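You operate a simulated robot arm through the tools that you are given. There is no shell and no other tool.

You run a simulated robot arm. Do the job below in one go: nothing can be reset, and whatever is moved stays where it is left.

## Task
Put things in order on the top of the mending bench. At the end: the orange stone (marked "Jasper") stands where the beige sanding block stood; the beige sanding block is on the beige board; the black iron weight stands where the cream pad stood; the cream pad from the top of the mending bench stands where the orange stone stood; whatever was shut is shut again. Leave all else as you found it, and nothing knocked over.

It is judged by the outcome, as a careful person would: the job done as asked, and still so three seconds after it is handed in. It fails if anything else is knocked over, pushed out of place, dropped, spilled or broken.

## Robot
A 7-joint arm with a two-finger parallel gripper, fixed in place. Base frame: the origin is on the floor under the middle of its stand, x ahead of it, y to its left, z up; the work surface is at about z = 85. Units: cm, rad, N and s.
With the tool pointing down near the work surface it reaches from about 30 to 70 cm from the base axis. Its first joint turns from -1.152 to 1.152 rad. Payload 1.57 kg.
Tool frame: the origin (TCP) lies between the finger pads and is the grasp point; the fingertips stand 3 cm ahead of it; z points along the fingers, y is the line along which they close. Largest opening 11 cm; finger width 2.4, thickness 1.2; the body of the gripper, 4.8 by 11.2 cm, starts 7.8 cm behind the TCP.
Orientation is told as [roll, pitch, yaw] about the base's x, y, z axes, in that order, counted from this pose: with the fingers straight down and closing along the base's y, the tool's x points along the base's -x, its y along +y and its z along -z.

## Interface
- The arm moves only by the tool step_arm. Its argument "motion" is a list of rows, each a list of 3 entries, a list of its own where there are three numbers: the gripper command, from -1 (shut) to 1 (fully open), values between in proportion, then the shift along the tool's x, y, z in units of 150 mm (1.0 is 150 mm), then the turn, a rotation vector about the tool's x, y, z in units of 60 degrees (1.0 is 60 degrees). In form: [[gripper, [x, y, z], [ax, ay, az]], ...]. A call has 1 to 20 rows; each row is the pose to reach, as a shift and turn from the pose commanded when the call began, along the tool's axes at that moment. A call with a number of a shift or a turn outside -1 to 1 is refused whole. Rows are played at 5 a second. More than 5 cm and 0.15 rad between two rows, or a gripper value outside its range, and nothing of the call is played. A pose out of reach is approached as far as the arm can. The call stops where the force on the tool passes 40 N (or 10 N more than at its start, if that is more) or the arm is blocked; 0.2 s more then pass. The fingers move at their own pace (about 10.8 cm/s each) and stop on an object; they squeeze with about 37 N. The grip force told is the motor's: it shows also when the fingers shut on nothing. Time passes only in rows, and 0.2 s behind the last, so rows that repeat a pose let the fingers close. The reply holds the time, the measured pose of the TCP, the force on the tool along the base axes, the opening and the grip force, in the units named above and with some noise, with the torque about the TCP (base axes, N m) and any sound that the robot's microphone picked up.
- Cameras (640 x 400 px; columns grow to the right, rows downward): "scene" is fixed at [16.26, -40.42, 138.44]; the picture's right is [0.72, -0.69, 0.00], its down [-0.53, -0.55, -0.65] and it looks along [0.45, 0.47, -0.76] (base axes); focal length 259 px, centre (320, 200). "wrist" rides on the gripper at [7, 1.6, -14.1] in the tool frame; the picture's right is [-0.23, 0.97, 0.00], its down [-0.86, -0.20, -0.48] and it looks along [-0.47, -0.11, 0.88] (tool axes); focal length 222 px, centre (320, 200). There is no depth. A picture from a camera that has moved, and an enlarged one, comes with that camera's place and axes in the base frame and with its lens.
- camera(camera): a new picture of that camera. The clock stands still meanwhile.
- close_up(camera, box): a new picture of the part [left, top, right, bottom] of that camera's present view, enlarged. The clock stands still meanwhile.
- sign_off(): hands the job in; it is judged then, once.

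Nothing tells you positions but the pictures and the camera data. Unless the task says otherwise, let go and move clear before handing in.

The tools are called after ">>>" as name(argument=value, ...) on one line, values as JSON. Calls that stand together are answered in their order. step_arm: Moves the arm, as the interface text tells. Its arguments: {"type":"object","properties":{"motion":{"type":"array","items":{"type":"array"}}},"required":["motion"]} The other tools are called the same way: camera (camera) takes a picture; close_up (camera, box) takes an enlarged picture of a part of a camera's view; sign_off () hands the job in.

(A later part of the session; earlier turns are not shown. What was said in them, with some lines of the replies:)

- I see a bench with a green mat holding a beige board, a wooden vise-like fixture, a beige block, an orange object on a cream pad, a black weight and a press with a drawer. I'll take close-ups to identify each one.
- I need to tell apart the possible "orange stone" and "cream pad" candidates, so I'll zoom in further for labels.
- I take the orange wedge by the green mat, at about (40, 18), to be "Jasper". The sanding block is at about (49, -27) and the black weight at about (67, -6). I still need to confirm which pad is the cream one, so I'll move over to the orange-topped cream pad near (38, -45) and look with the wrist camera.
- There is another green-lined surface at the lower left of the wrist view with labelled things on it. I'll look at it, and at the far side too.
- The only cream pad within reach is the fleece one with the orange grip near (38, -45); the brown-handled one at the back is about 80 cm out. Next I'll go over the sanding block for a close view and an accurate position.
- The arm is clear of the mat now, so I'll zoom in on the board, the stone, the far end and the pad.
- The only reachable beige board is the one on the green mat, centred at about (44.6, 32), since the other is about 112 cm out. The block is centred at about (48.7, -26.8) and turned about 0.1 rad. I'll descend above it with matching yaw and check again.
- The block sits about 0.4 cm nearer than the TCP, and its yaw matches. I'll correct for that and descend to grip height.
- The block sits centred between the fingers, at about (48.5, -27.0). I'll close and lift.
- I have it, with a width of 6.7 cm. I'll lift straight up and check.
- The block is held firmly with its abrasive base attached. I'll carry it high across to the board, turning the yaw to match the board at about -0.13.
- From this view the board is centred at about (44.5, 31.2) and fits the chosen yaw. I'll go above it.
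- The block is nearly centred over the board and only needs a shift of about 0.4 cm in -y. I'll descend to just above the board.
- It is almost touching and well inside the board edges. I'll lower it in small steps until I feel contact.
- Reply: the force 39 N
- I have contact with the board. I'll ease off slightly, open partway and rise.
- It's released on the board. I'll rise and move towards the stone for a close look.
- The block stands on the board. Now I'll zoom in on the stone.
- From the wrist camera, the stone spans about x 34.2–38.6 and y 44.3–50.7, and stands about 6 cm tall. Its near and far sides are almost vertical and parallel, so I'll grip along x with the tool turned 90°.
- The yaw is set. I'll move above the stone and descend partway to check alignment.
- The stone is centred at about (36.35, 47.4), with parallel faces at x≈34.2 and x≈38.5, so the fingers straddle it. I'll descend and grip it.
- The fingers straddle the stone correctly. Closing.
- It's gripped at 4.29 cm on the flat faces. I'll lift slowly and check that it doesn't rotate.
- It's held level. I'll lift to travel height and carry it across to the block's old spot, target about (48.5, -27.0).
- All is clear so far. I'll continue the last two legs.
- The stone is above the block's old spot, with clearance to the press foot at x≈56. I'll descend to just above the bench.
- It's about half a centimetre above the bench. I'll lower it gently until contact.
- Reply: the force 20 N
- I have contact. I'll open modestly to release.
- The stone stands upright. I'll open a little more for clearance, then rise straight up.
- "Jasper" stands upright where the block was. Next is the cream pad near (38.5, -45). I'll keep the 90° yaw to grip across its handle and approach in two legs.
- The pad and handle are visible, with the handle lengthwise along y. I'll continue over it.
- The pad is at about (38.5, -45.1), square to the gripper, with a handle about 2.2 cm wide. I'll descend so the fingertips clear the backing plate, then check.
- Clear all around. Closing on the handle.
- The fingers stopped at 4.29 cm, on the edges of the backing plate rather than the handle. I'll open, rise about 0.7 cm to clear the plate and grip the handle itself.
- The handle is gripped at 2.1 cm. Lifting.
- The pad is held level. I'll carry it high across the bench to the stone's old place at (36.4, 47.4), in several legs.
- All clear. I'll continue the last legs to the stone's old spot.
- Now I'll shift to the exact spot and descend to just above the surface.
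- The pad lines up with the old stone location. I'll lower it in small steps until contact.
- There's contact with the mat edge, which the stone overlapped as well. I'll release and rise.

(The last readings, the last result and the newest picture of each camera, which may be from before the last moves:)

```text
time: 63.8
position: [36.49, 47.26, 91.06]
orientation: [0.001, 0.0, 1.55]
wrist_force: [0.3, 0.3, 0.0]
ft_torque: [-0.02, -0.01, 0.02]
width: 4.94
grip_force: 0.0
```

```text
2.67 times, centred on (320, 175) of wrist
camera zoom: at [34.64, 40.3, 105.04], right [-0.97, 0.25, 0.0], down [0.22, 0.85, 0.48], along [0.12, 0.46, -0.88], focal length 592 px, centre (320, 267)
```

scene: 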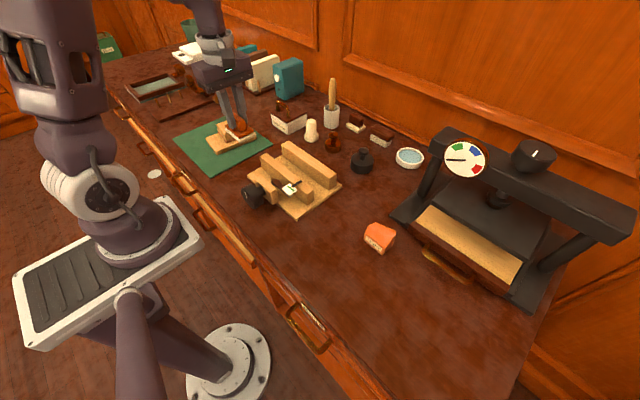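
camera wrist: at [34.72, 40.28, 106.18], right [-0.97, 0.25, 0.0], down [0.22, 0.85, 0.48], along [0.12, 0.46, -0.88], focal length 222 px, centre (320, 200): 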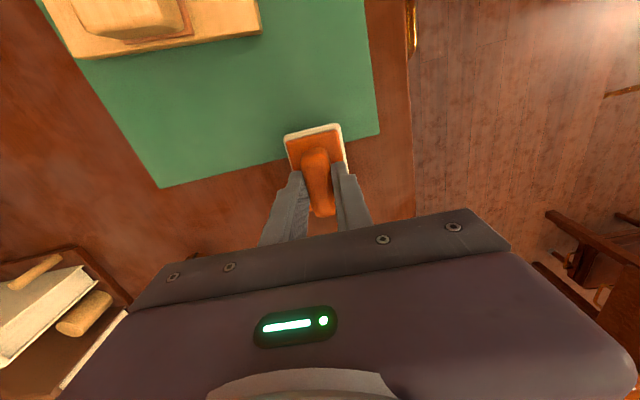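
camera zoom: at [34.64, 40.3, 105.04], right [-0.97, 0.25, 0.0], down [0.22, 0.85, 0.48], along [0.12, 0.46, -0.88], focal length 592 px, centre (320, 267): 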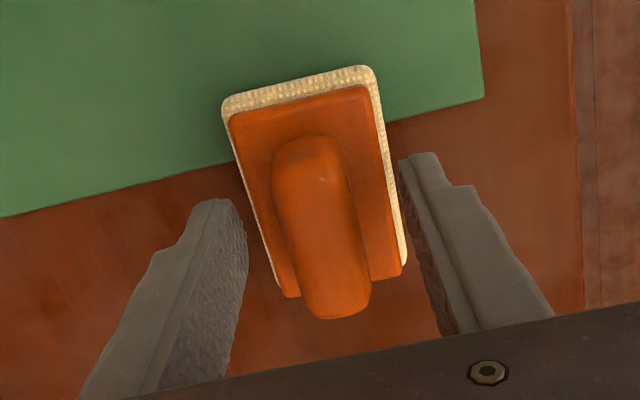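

The pad stands where the stone was. I'll rise, turn the yaw back to 0 and head over to the black weight.

>>> step_arm(motion=[[-0.1, [0, 0, -0.1], [0, 0, 0]], [-0.1, [0, 0, -0.3], [0, 0, 0]], [0.2, [0, 0, -0.6], [0, 0, 0]], [0.2, [0, 0, -0.87], [0, 0, 0]], [0.2, [0, 0, -0.87], [0, 0, 0]]])

>>> camera(camera="wrist")

>>> step_arm(motion=[[0.2, [0.163, -0.048, 0], [0, 0, 0.12]], [0.2, [0.327, -0.096, 0], [0, 0, 0.24]], [0.2, [0.49, -0.143, 0], [0, 0, 0.36]], [0.2, [0.654, -0.191, 0], [0, 0, 0.48]], [0.2, [0.817, -0.239, 0], [0, 0, 0.6]], [0.2, [0.981, -0.287, 0], [0, 0, 0.72]], [0.2, [0.981, -0.287, 0], [0, 0, 0.72]]])

>>> step_arm(motion=[[0.2, [0.087, -0.147, 0], [0, 0, 0.127]], [0.2, [0.173, -0.294, 0], [0, 0, 0.253]], [0.2, [0.26, -0.44, 0], [0, 0, 0.38]], [0.2, [0.346, -0.587, 0], [0, 0, 0.507]], [0.2, [0.433, -0.734, 0], [0, 0, 0.633]], [0.2, [0.519, -0.881, 0], [0, 0, 0.76]], [0.2, [0.519, -0.881, 0], [0, 0, 0.76]]])

>>> camera(camera="wrist")

>>> camera(camera="scene")

```text
time: 65.0
position: [36.5, 47.31, 103.96]
orientation: [0.001, -0.001, 1.554]
wrist_force: [0.4, -0.1, 0.3]
ft_torque: [-0.02, -0.01, 0.02]
width: 6.64
grip_force: 0.0
```

```text
taken
camera wrist: at [34.57, 40.32, 118.11], right [-0.97, 0.25, 0.0], down [0.22, 0.85, 0.48], along [0.12, 0.46, -0.88], focal length 222 px, centre (320, 200)
```

wrist: 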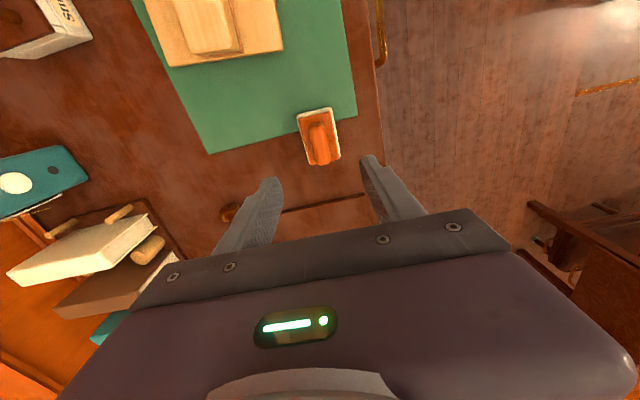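

```text
time: 66.6
position: [40.49, 32.34, 104.06]
orientation: [-0.001, 0.0, 0.792]
wrist_force: [-0.3, 0.9, -0.2]
ft_torque: [-0.02, -0.01, 0.02]
width: 6.6
grip_force: 0.0
```

```text
time: 68.2
position: [44.48, 17.64, 104.07]
orientation: [0.001, 0.001, -0.002]
wrist_force: [0.5, -1.0, 1.1]
ft_torque: [-0.02, -0.02, 0.02]
width: 6.6
grip_force: 0.0
```

```text
taken
camera wrist: at [37.4, 19.23, 118.14], right [0.23, 0.97, 0.0], down [0.85, -0.2, 0.48], along [0.47, -0.11, -0.88], focal length 222 px, centre (320, 200)
```

wrist: 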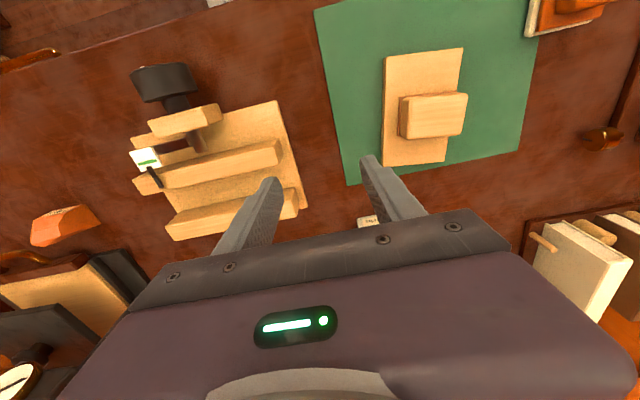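

```text
taken
```

scene: 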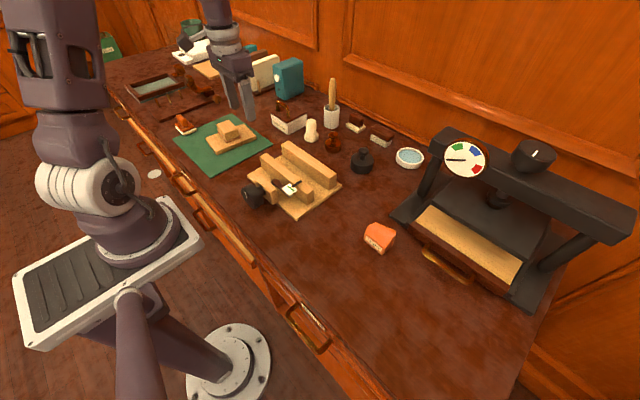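

Three of the four moves are done. Now I'll take a close look at the weight and its neighbours while moving closer.

>>> close_up(camera="scene", box=[320, 110, 430, 190])

>>> step_arm(motion=[[0.2, [-0.1, -0.24, 0], [0, 0, 0]], [0.2, [-0.2, -0.48, 0], [0, 0, 0]], [0.2, [-0.3, -0.71, 0], [0, 0, 0]], [0.2, [-0.4, -0.95, 0], [0, 0, 0]], [0.2, [-0.4, -0.95, 0], [0, 0, 0]]])

>>> step_arm(motion=[[0.2, [-0.1, -0.2, 0], [0, 0, 0]], [0.2, [-0.2, -0.4, 0], [0, 0, 0]], [0.2, [-0.35, -0.6, 0], [0, 0, 0]], [0.2, [-0.5, -0.68, 0], [0, 0, 0]], [0.2, [-0.5, -0.68, 0], [0, 0, 0]]])

>>> camera(camera="wrist")

>>> camera(camera="scene")

```text
5.00 times, centred on (375, 150) of scene
camera zoom: at [16.26, -40.43, 138.44], right [0.72, -0.69, 0.0], down [-0.53, -0.55, -0.65], along [0.45, 0.47, -0.76], focal length 1294 px, centre (45, 450)
```

zoom: 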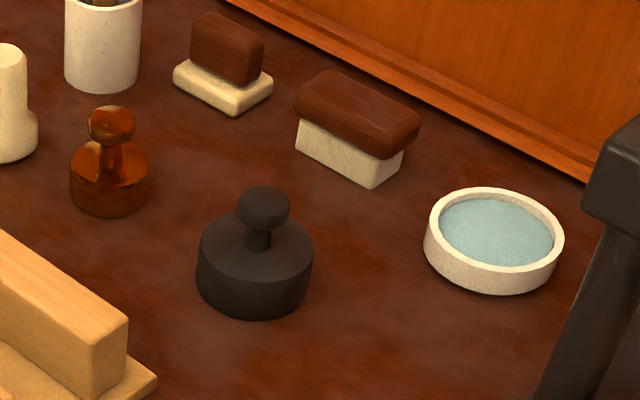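

```text
time: 69.4
position: [50.35, 3.32, 104.02]
orientation: [0.0, 0.001, 0.0]
wrist_force: [-0.8, 0.3, 1.4]
ft_torque: [0.04, 0.03, -0.04]
width: 6.58
grip_force: 0.0
```

```text
time: 70.6
position: [57.98, -6.75, 104.01]
orientation: [0.0, -0.002, 0.0]
wrist_force: [-0.2, 0.0, 0.1]
ft_torque: [0.0, -0.02, 0.01]
width: 6.6
grip_force: 0.0
```

```text
taken
camera wrist: at [50.93, -5.26, 118.13], right [0.23, 0.97, 0.0], down [0.86, -0.2, 0.48], along [0.47, -0.11, -0.88], focal length 222 px, centre (320, 200)
```

wrist: 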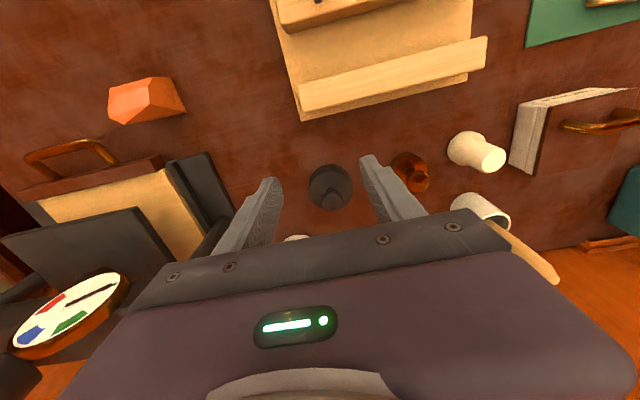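

```text
taken
```

scene: 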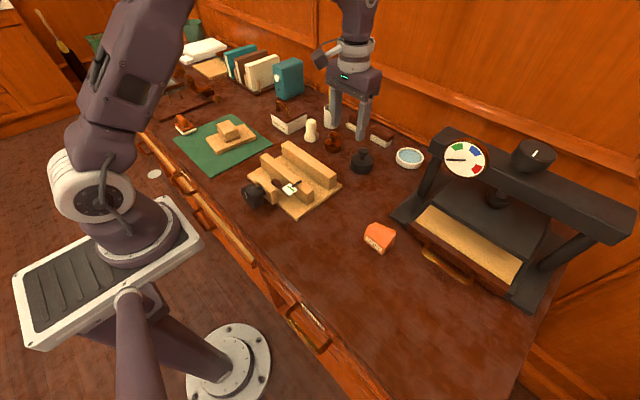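

>>> close_up(camera="wrist", box=[270, 140, 450, 250])

```text
3.56 times, centred on (360, 195) of wrist
camera zoom: at [50.93, -5.26, 118.13], right [0.23, 0.97, 0.0], down [0.86, -0.2, 0.48], along [0.47, -0.11, -0.88], focal length 790 px, centre (178, 218)
```

zoom: 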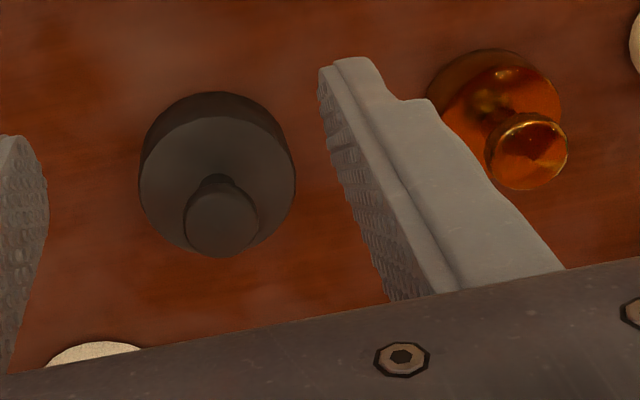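

The weight is centred at about (65.9, -6.95), with a 6.5 cm body about 3 cm tall and a knob on top. I'll grip the body, first moving above it with the gripper fully open.

>>> step_arm(motion=[[1, [-0.18, -0.005, 0], [0, 0, 0]], [1, [-0.36, -0.01, 0], [0, 0, 0]], [1, [-0.528, -0.013, 0], [0, 0, 0]], [1, [-0.528, -0.013, 0.2], [0, 0, 0]], [1, [-0.528, -0.013, 0.4], [0, 0, 0]], [1, [-0.528, -0.013, 0.4], [0, 0, 0]]])

>>> camera(camera="wrist")

>>> close_up(camera="scene", box=[310, 80, 450, 190])

```text
time: 72.0
position: [65.85, -7.11, 97.96]
orientation: [0.003, 0.0, 0.0]
wrist_force: [-1.1, -0.4, -0.2]
ft_torque: [-0.02, 0.04, -0.02]
width: 11.03
grip_force: 0.0
```

```text
taken
camera wrist: at [58.88, -5.41, 112.07], right [0.23, 0.97, 0.0], down [0.86, -0.2, 0.48], along [0.47, -0.11, -0.88], focal length 222 px, centre (320, 200)
```

wrist: 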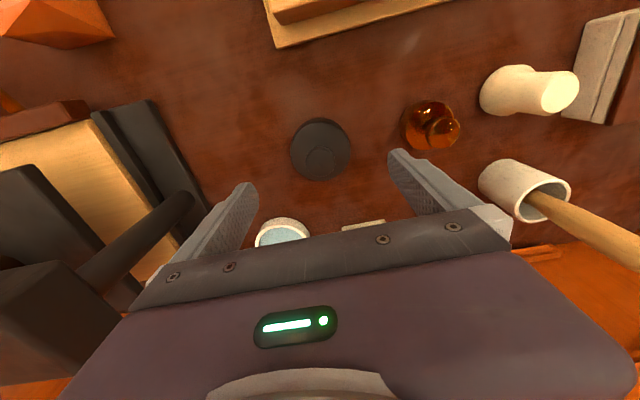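

```text
3.64 times, centred on (380, 135) of scene
camera zoom: at [16.26, -40.42, 138.44], right [0.72, -0.69, 0.0], down [-0.53, -0.55, -0.65], along [0.45, 0.47, -0.76], focal length 941 px, centre (102, 436)
```

zoom: 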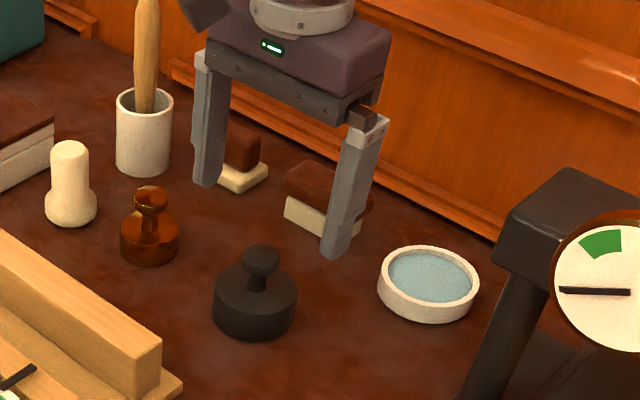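

The gripper is centred over the weight, and the fingers clear the brown weight and the dish. Descending to grip height.

>>> step_arm(motion=[[1, [0, 0, 0.2], [0, 0, 0]], [1, [0, 0, 0.35], [0, 0, 0]], [1, [0, 0, 0.48], [0, 0, 0]], [1, [0, 0, 0.56], [0, 0, 0]], [1, [0, 0, 0.62], [0, 0, 0]], [1, [0, 0, 0.62], [0, 0, 0]]])

>>> camera(camera="wrist")

>>> close_up(camera="scene", box=[310, 80, 450, 190])

```text
time: 73.4
position: [65.86, -7.03, 88.74]
orientation: [0.0, -0.001, 0.0]
wrist_force: [0.5, -0.6, 0.1]
ft_torque: [-0.03, 0.0, -0.02]
width: 11.01
grip_force: 0.1
```

```text
taken
camera wrist: at [58.79, -5.4, 102.8], right [0.23, 0.97, 0.0], down [0.86, -0.2, 0.48], along [0.47, -0.11, -0.88], focal length 222 px, centre (320, 200)
```

wrist: 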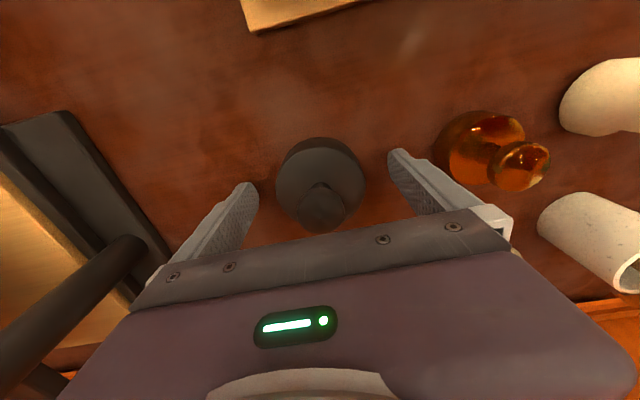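

```text
3.64 times, centred on (380, 135) of scene
camera zoom: at [16.26, -40.42, 138.44], right [0.72, -0.69, 0.0], down [-0.53, -0.55, -0.65], along [0.45, 0.47, -0.76], focal length 941 px, centre (102, 436)
```

zoom: 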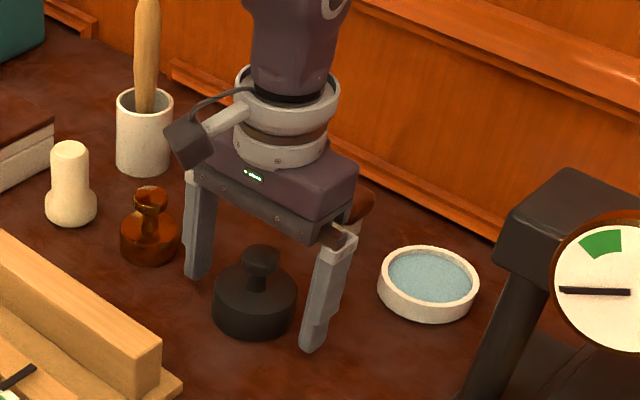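

The weight is centred between the fingers. Closing.

>>> step_arm(motion=[[-1, [0, 0, 0], [0, 0, 0]], [-1, [0, 0, 0], [0, 0, 0]], [-1, [0, 0, 0], [0, 0, 0]], [-1, [0, 0, 0], [0, 0, 0]]])

>>> close_up(camera="wrist", box=[220, 100, 420, 250])

```text
time: 74.4
position: [65.83, -6.88, 88.64]
orientation: [0.0, 0.0, 0.0]
wrist_force: [0.6, -0.9, 0.6]
ft_torque: [-0.08, -0.11, 0.02]
width: 6.74
grip_force: 37.0
```

```text
2.67 times, centred on (320, 175) of wrist
camera zoom: at [58.8, -5.4, 102.81], right [0.23, 0.97, 0.0], down [0.86, -0.2, 0.48], along [0.47, -0.11, -0.88], focal length 592 px, centre (320, 267)
```

zoom: 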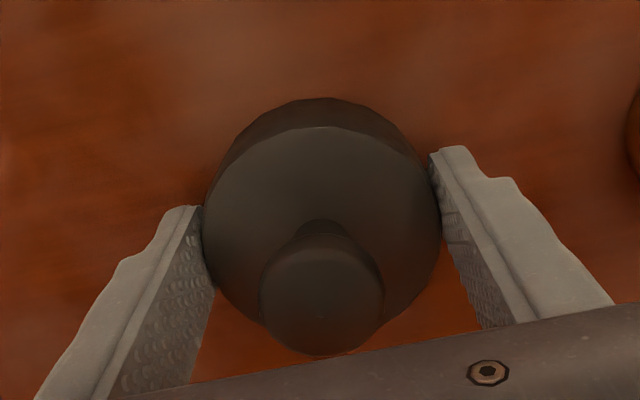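

It's gripped at 6.74 cm. I'll lift carefully.

>>> step_arm(motion=[[-1, [0, 0, -0.02], [0, 0, 0]], [-1, [0, 0, -0.06], [0, 0, 0]], [-1, [0, 0, -0.12], [0, 0, 0]], [-1, [0, 0, -0.12], [0, 0, 0]]])

>>> close_up(camera="scene", box=[310, 80, 450, 190])

```text
time: 75.4
position: [65.87, -6.96, 90.52]
orientation: [0.0, -0.002, 0.0]
wrist_force: [0.5, 0.5, -8.8]
ft_torque: [-0.04, -0.01, 0.0]
width: 6.72
grip_force: 37.0
```

```text
3.64 times, centred on (380, 135) of scene
camera zoom: at [16.28, -40.43, 138.43], right [0.72, -0.69, 0.0], down [-0.53, -0.55, -0.65], along [0.45, 0.47, -0.76], focal length 941 px, centre (102, 436)
```

zoom: 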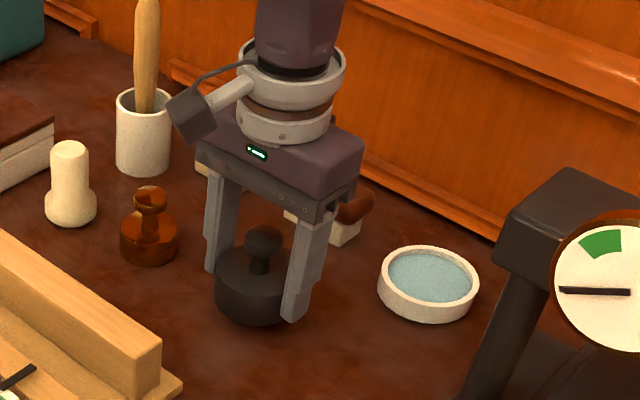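

It weighs about 0.9 kg and is held level. I'll lift to travel height, retract away from the press side, then swing over to the pad's old spot.

>>> step_arm(motion=[[-1, [0, 0, -0.2], [0, 0, 0]], [-1, [0, 0, -0.45], [0, 0, 0]], [-1, [0, 0, -0.7], [0, 0, 0]], [-1, [0, 0, -0.9], [0, 0, 0]], [-1, [0, 0, -0.9], [0, 0, 0]]])

>>> step_arm(motion=[[-1, [0.2, 0, 0], [0, 0, 0]], [-1, [0.4, 0, 0], [0, 0, 0]], [-1, [0.6, 0, 0], [0, 0, 0]], [-1, [0.8, 0, 0], [0, 0, 0]], [-1, [1.0, 0, 0], [0, 0, 0]], [-1, [1.0, 0, 0], [0, 0, 0]]])

>>> step_arm(motion=[[-1, [0.107, -0.16, 0], [0, 0, 0]], [-1, [0.213, -0.32, 0], [0, 0, 0]], [-1, [0.32, -0.48, 0], [0, 0, 0]], [-1, [0.427, -0.64, 0], [0, 0, 0]], [-1, [0.533, -0.8, 0], [0, 0, 0]], [-1, [0.533, -0.8, 0], [0, 0, 0]]])

>>> camera(camera="scene")

>>> camera(camera="wrist")

```text
time: 76.6
position: [65.86, -6.99, 104.16]
orientation: [0.0, 0.001, 0.0]
wrist_force: [1.2, -0.5, -9.3]
ft_torque: [-0.01, 0.01, 0.03]
width: 6.74
grip_force: 37.0
```

```text
time: 78.0
position: [50.9, -6.81, 104.02]
orientation: [0.002, 0.0, 0.0]
wrist_force: [0.0, -0.1, -8.3]
ft_torque: [0.03, 0.04, 0.02]
width: 6.74
grip_force: 36.5
```

```text
time: 79.4
position: [42.81, -19.04, 104.0]
orientation: [-0.001, 0.001, -0.001]
wrist_force: [-0.5, 0.2, -8.6]
ft_torque: [0.03, 0.04, -0.04]
width: 6.73
grip_force: 37.8
```

```text
taken
```

scene: 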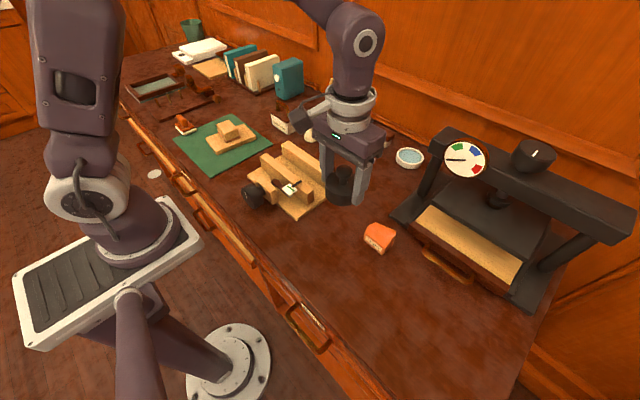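

```text
taken
camera wrist: at [35.84, -17.43, 118.1], right [0.23, 0.97, 0.0], down [0.86, -0.2, 0.48], along [0.47, -0.11, -0.88], focal length 222 px, centre (320, 200)
```

wrist: 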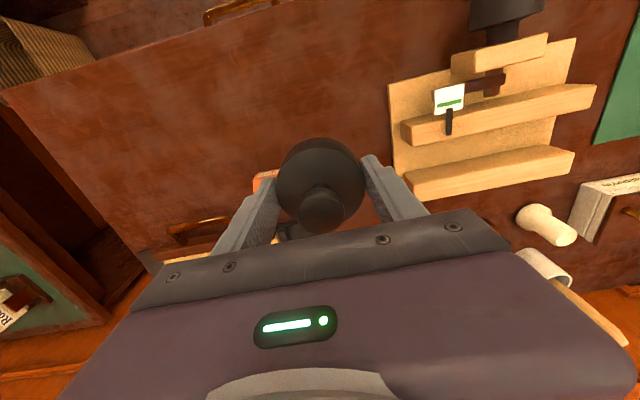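

Steady. I'll do the final two legs to (38.5, -45.1).

>>> step_arm(motion=[[-1, [0.04, -0.187, 0], [0, 0, 0]], [-1, [0.08, -0.373, 0], [0, 0, 0]], [-1, [0.12, -0.56, 0], [0, 0, 0]], [-1, [0.16, -0.747, 0], [0, 0, 0]], [-1, [0.2, -0.933, 0], [0, 0, 0]], [-1, [0.2, -0.933, 0], [0, 0, 0]]])

>>> step_arm(motion=[[-1, [0.02, -0.2, 0], [0, 0, 0]], [-1, [0.04, -0.4, 0], [0, 0, 0]], [-1, [0.065, -0.6, 0], [0, 0, 0]], [-1, [0.088, -0.804, 0], [0, 0, 0]], [-1, [0.088, -0.804, 0.2], [0, 0, 0]], [-1, [0.088, -0.804, 0.4], [0, 0, 0]], [-1, [0.088, -0.804, 0.4], [0, 0, 0]]])

>>> camera(camera="scene")

>>> camera(camera="wrist")

```text
time: 80.8
position: [39.88, -33.03, 103.93]
orientation: [0.0, -0.001, -0.003]
wrist_force: [0.5, -0.4, -9.3]
ft_torque: [-0.04, 0.03, -0.03]
width: 6.7
grip_force: 37.2
```

```text
time: 82.4
position: [38.61, -45.02, 97.81]
orientation: [0.0, 0.0, 0.0]
wrist_force: [0.6, -0.7, -9.4]
ft_torque: [0.0, 0.04, 0.02]
width: 6.73
grip_force: 36.7
```

```text
taken
```

scene: 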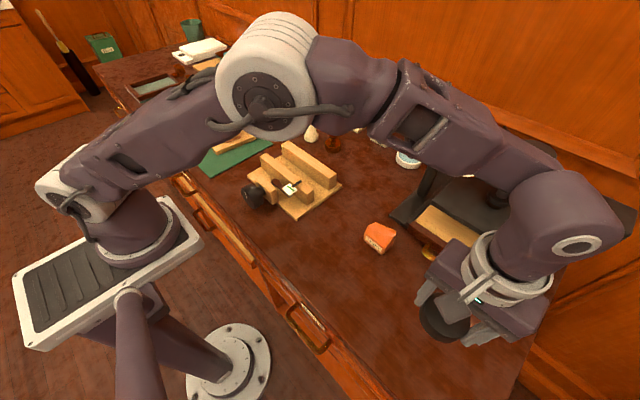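

```text
taken
camera wrist: at [31.52, -43.41, 111.96], right [0.23, 0.97, 0.0], down [0.86, -0.2, 0.48], along [0.47, -0.11, -0.88], focal length 222 px, centre (320, 200)
```

wrist: 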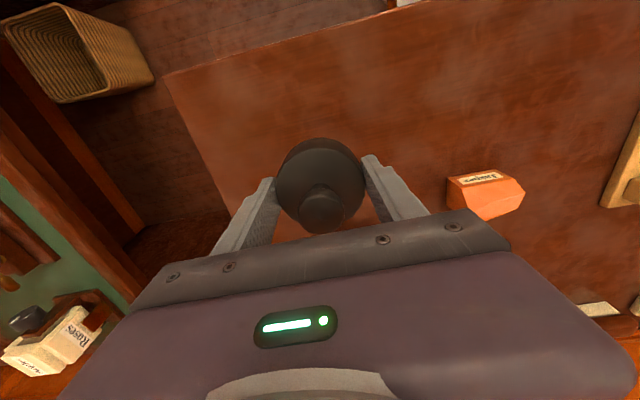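

The weight is over the pad's old spot, and the axis check is good. Descending to just above the surface.

>>> step_arm(motion=[[-1, [0, 0, 0.2], [0, 0, 0]], [-1, [0, 0, 0.37], [0, 0, 0]], [-1, [0, 0, 0.5], [0, 0, 0]], [-1, [0, 0, 0.57], [0, 0, 0]], [-1, [0, 0, 0.57], [0, 0, 0]]])

>>> step_arm(motion=[[-1, [0, 0, 0.012], [0, 0, 0]], [-1, [0, 0, 0.023], [0, 0, 0]], [-1, [0, 0, 0.023], [0, 0, 0]]])

>>> step_arm(motion=[[-1, [0, 0, 0.007], [0, 0, 0]], [-1, [0, 0, 0.007], [0, 0, 0]]])

```text
time: 83.6
position: [38.58, -45.18, 89.41]
orientation: [0.001, 0.0, 0.0]
wrist_force: [-0.8, 0.1, -8.3]
ft_torque: [0.01, -0.01, 0.01]
width: 6.73
grip_force: 36.9
```

```text
time: 84.4
position: [38.67, -44.96, 88.98]
orientation: [-0.001, 0.001, -0.001]
wrist_force: [-0.3, 0.5, -9.2]
ft_torque: [0.02, 0.01, 0.02]
width: 6.74
grip_force: 36.7
```

```text
time: 85.0
position: [38.66, -45.05, 88.94]
orientation: [0.001, 0.001, 0.001]
wrist_force: [0.6, 0.4, -8.9]
ft_torque: [0.03, 0.04, 0.0]
width: 6.72
grip_force: 36.9
```

>>> step_arm(motion=[[-1, [0, 0, 0.01], [0, 0, 0]], [-1, [0, 0, 0.01], [0, 0, 0]]])

>>> step_arm(motion=[[-1, [0, 0, 0.007], [0, 0, 0]], [-1, [0, 0, 0.007], [0, 0, 0]]])

```text
time: 85.6
position: [38.59, -45.1, 88.89]
orientation: [0.001, 0.001, -0.002]
wrist_force: [0.4, 0.7, -8.5]
ft_torque: [0.02, 0.02, -0.01]
width: 6.76
grip_force: 36.9
```

```text
time: 86.2
position: [38.61, -45.12, 88.79]
orientation: [0.0, 0.0, -0.001]
wrist_force: [-1.4, 3.1, 3.5]
ft_torque: [0.38, -0.24, 0.11]
width: 6.72
grip_force: 36.8
```

It has touched down. I'll release.

>>> step_arm(motion=[[0.3, [0, 0, 0], [0, 0, 0]], [0.5, [0, 0, 0], [0, 0, 0]], [0.6, [0, 0, 0], [0, 0, 0]], [0.6, [0, 0, 0], [0, 0, 0]]])

>>> close_up(camera="wrist", box=[220, 100, 420, 250])

>>> camera(camera="scene")

```text
time: 87.2
position: [38.6, -45.06, 88.71]
orientation: [0.0, 0.0, 0.002]
wrist_force: [0.3, 0.4, -0.7]
ft_torque: [0.0, 0.01, 0.02]
width: 8.82
grip_force: 0.0
```

```text
2.67 times, centred on (320, 175) of wrist
camera zoom: at [31.55, -43.48, 102.79], right [0.23, 0.97, 0.0], down [0.86, -0.2, 0.48], along [0.47, -0.11, -0.88], focal length 592 px, centre (320, 267)
```

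zoom: 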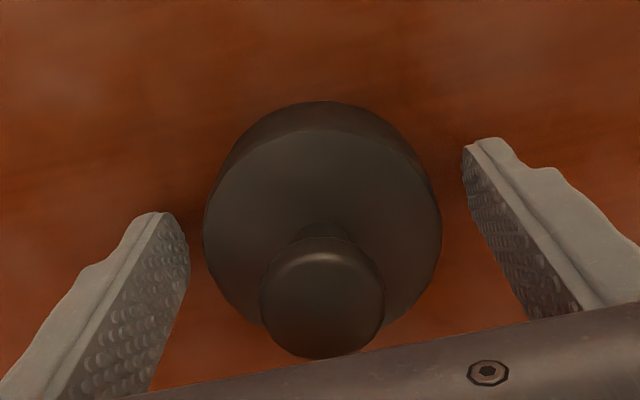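

```text
taken
```

scene: 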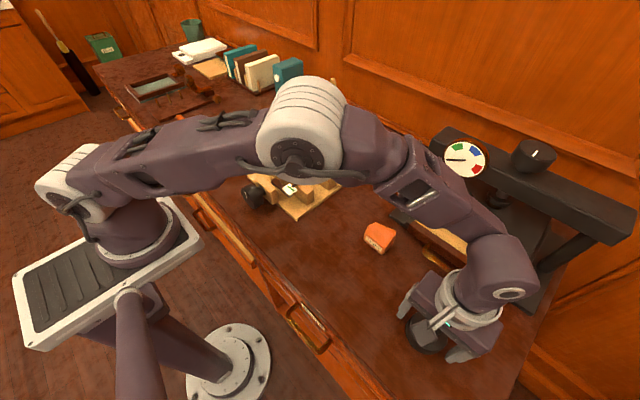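

Released and standing upright. I'll rise straight up and move clear towards the middle of the bench.

>>> step_arm(motion=[[0.6, [0, 0, -0.1], [0, 0, 0]], [0.6, [0, 0, -0.35], [0, 0, 0]], [0.6, [0, 0, -0.65], [0, 0, 0]], [0.6, [0, 0, -0.95], [0, 0, 0]], [0.6, [0, 0, -1.0], [0, 0, 0]], [0.6, [0, 0, -1.0], [0, 0, 0]]])

>>> step_arm(motion=[[0.6, [0, 0.2, -0.1], [0, 0, 0]], [0.6, [0, 0.4, -0.2], [0, 0, 0]], [0.6, [0, 0.6, -0.3], [0, 0, 0]], [0.6, [0, 0.8, -0.3], [0, 0, 0]], [0.6, [0, 1.0, -0.3], [0, 0, 0]], [0.6, [0, 1.0, -0.3], [0, 0, 0]]])

>>> step_arm(motion=[[0.6, [0, 0.2, 0], [0, 0, 0]], [0.6, [0, 0.4, 0], [0, 0, 0]], [0.6, [0, 0.6, 0], [0, 0, 0]], [0.6, [0, 0.8, 0], [0, 0, 0]], [0.6, [0, 1.0, 0], [0, 0, 0]], [0.6, [0, 1.0, 0], [0, 0, 0]]])

>>> camera(camera="scene")

>>> camera(camera="wrist")

```text
time: 88.6
position: [38.56, -45.04, 103.78]
orientation: [0.002, 0.0, 0.002]
wrist_force: [-1.1, -0.7, 0.0]
ft_torque: [0.01, 0.0, 0.01]
width: 8.78
grip_force: 0.1
```

```text
time: 90.0
position: [38.56, -30.0, 108.11]
orientation: [0.0, 0.001, 0.0]
wrist_force: [-0.1, -0.5, 0.3]
ft_torque: [-0.01, 0.01, 0.0]
width: 8.81
grip_force: 0.0
```

```text
time: 91.4
position: [38.61, -15.02, 108.23]
orientation: [-0.001, -0.001, -0.001]
wrist_force: [0.0, 0.2, -0.7]
ft_torque: [0.0, 0.01, 0.01]
width: 8.8
grip_force: 0.1
```

```text
taken
```

scene: 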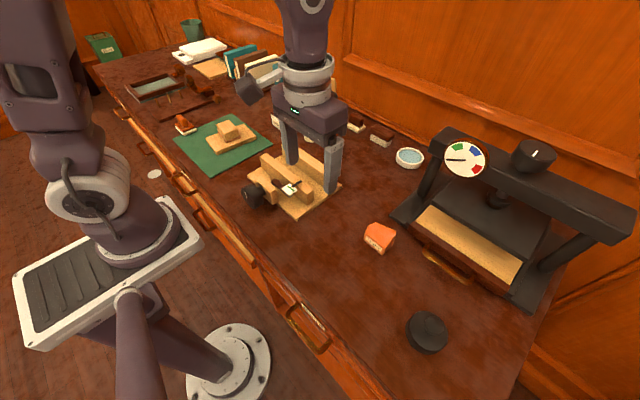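

```text
taken
camera wrist: at [31.55, -13.4, 122.24], right [0.23, 0.97, 0.0], down [0.86, -0.2, 0.48], along [0.47, -0.11, -0.88], focal length 222 px, centre (320, 200)
```

wrist: 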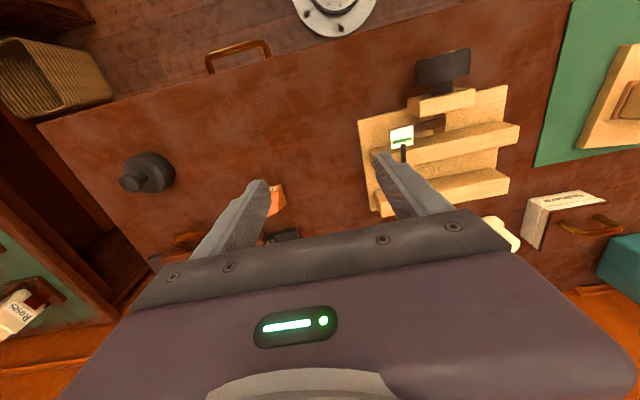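

All four objects are in their new places. I'll check them closely before handing in.

>>> close_up(camera="scene", box=[160, 100, 280, 180])

>>> close_up(camera="scene", box=[340, 200, 500, 380])

>>> close_up(camera="scene", box=[355, 215, 410, 260])

>>> close_up(camera="scene", box=[160, 100, 210, 145])

```text
5.00 times, centred on (220, 140) of scene
camera zoom: at [16.26, -40.42, 138.44], right [0.72, -0.69, 0.0], down [-0.53, -0.55, -0.65], along [0.45, 0.47, -0.76], focal length 1294 px, centre (820, 500)
```

zoom: 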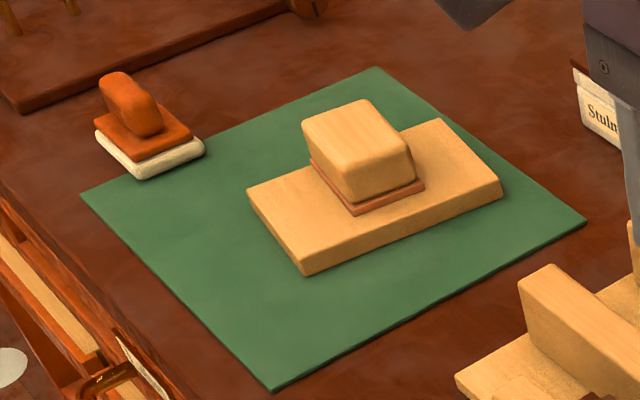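

```text
2.22 times, centred on (420, 290) of scene
camera zoom: at [16.26, -40.42, 138.44], right [0.72, -0.69, 0.0], down [-0.53, -0.55, -0.65], along [0.45, 0.47, -0.76], focal length 575 px, centre (98, 0)
```

zoom: 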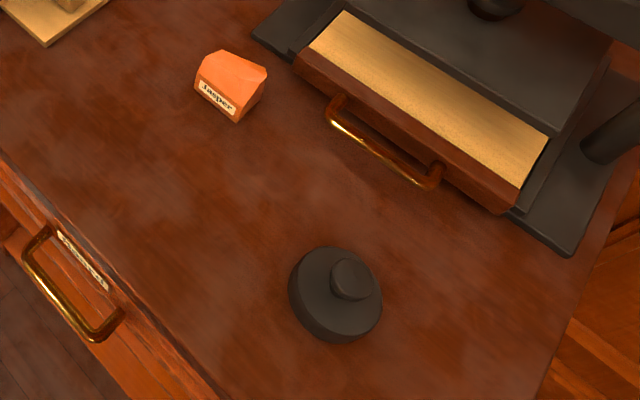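

```text
8.89 times, centred on (382, 238) of scene
camera zoom: at [16.26, -40.42, 138.44], right [0.72, -0.69, 0.0], down [-0.53, -0.55, -0.65], along [0.45, 0.47, -0.76], focal length 2301 px, centre (-236, -133)
```

zoom: 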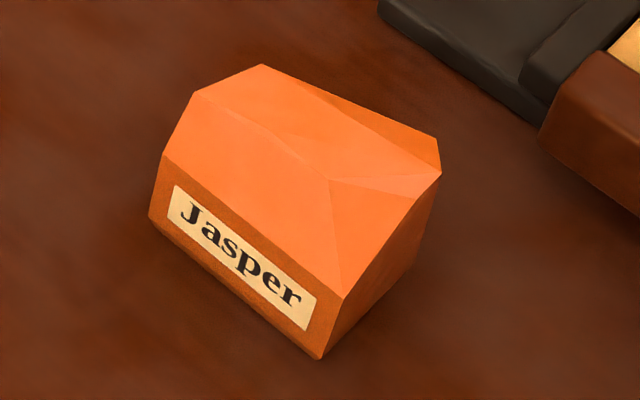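

```text
8.89 times, centred on (185, 122) of scene
camera zoom: at [16.26, -40.42, 138.44], right [0.72, -0.69, 0.0], down [-0.53, -0.55, -0.65], along [0.45, 0.47, -0.76], focal length 2301 px, centre (1520, 889)
```

zoom: 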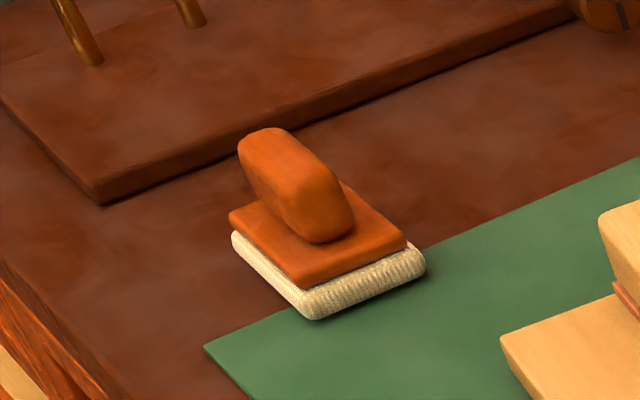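

Every object stands upright in its place: "Jasper" at the block's old spot, the block on the board, the pad at the stone's old spot and the weight at the pad's old spot. The board, mat and press have not moved, nothing was opened and the gripper is empty and clear, so I'm handing in.

>>> sign_off()

```text
The job is handed in.
```

The bench top is arranged as asked, and I've handed the job in. The last pictures showed all four objects upright:

- **Orange stone ("Jasper"):** it stands where the beige sanding block stood, with its label still readable.
- **Beige sanding block:** it sits near the middle of the beige board on the green mat. There is a second beige board at the far end of the bench, but it is out of reach.
- **Black iron weight:** it stands where the cream pad stood.
- **Cream pad:** it stands where the stone stood. Its edge overlaps the green mat, as the stone's did, so it may sit very slightly tilted.

**Which pad:** I took "the cream pad" to be the cream fleece one with the orange handle. A cream pad with a brown handle also stands at the back, about 80 cm out and beyond the arm's reach, so I left it alone.

I opened nothing and saw nothing else moved. The board, mat and press matched the first pictures. The gripper is empty and clear of the bench.
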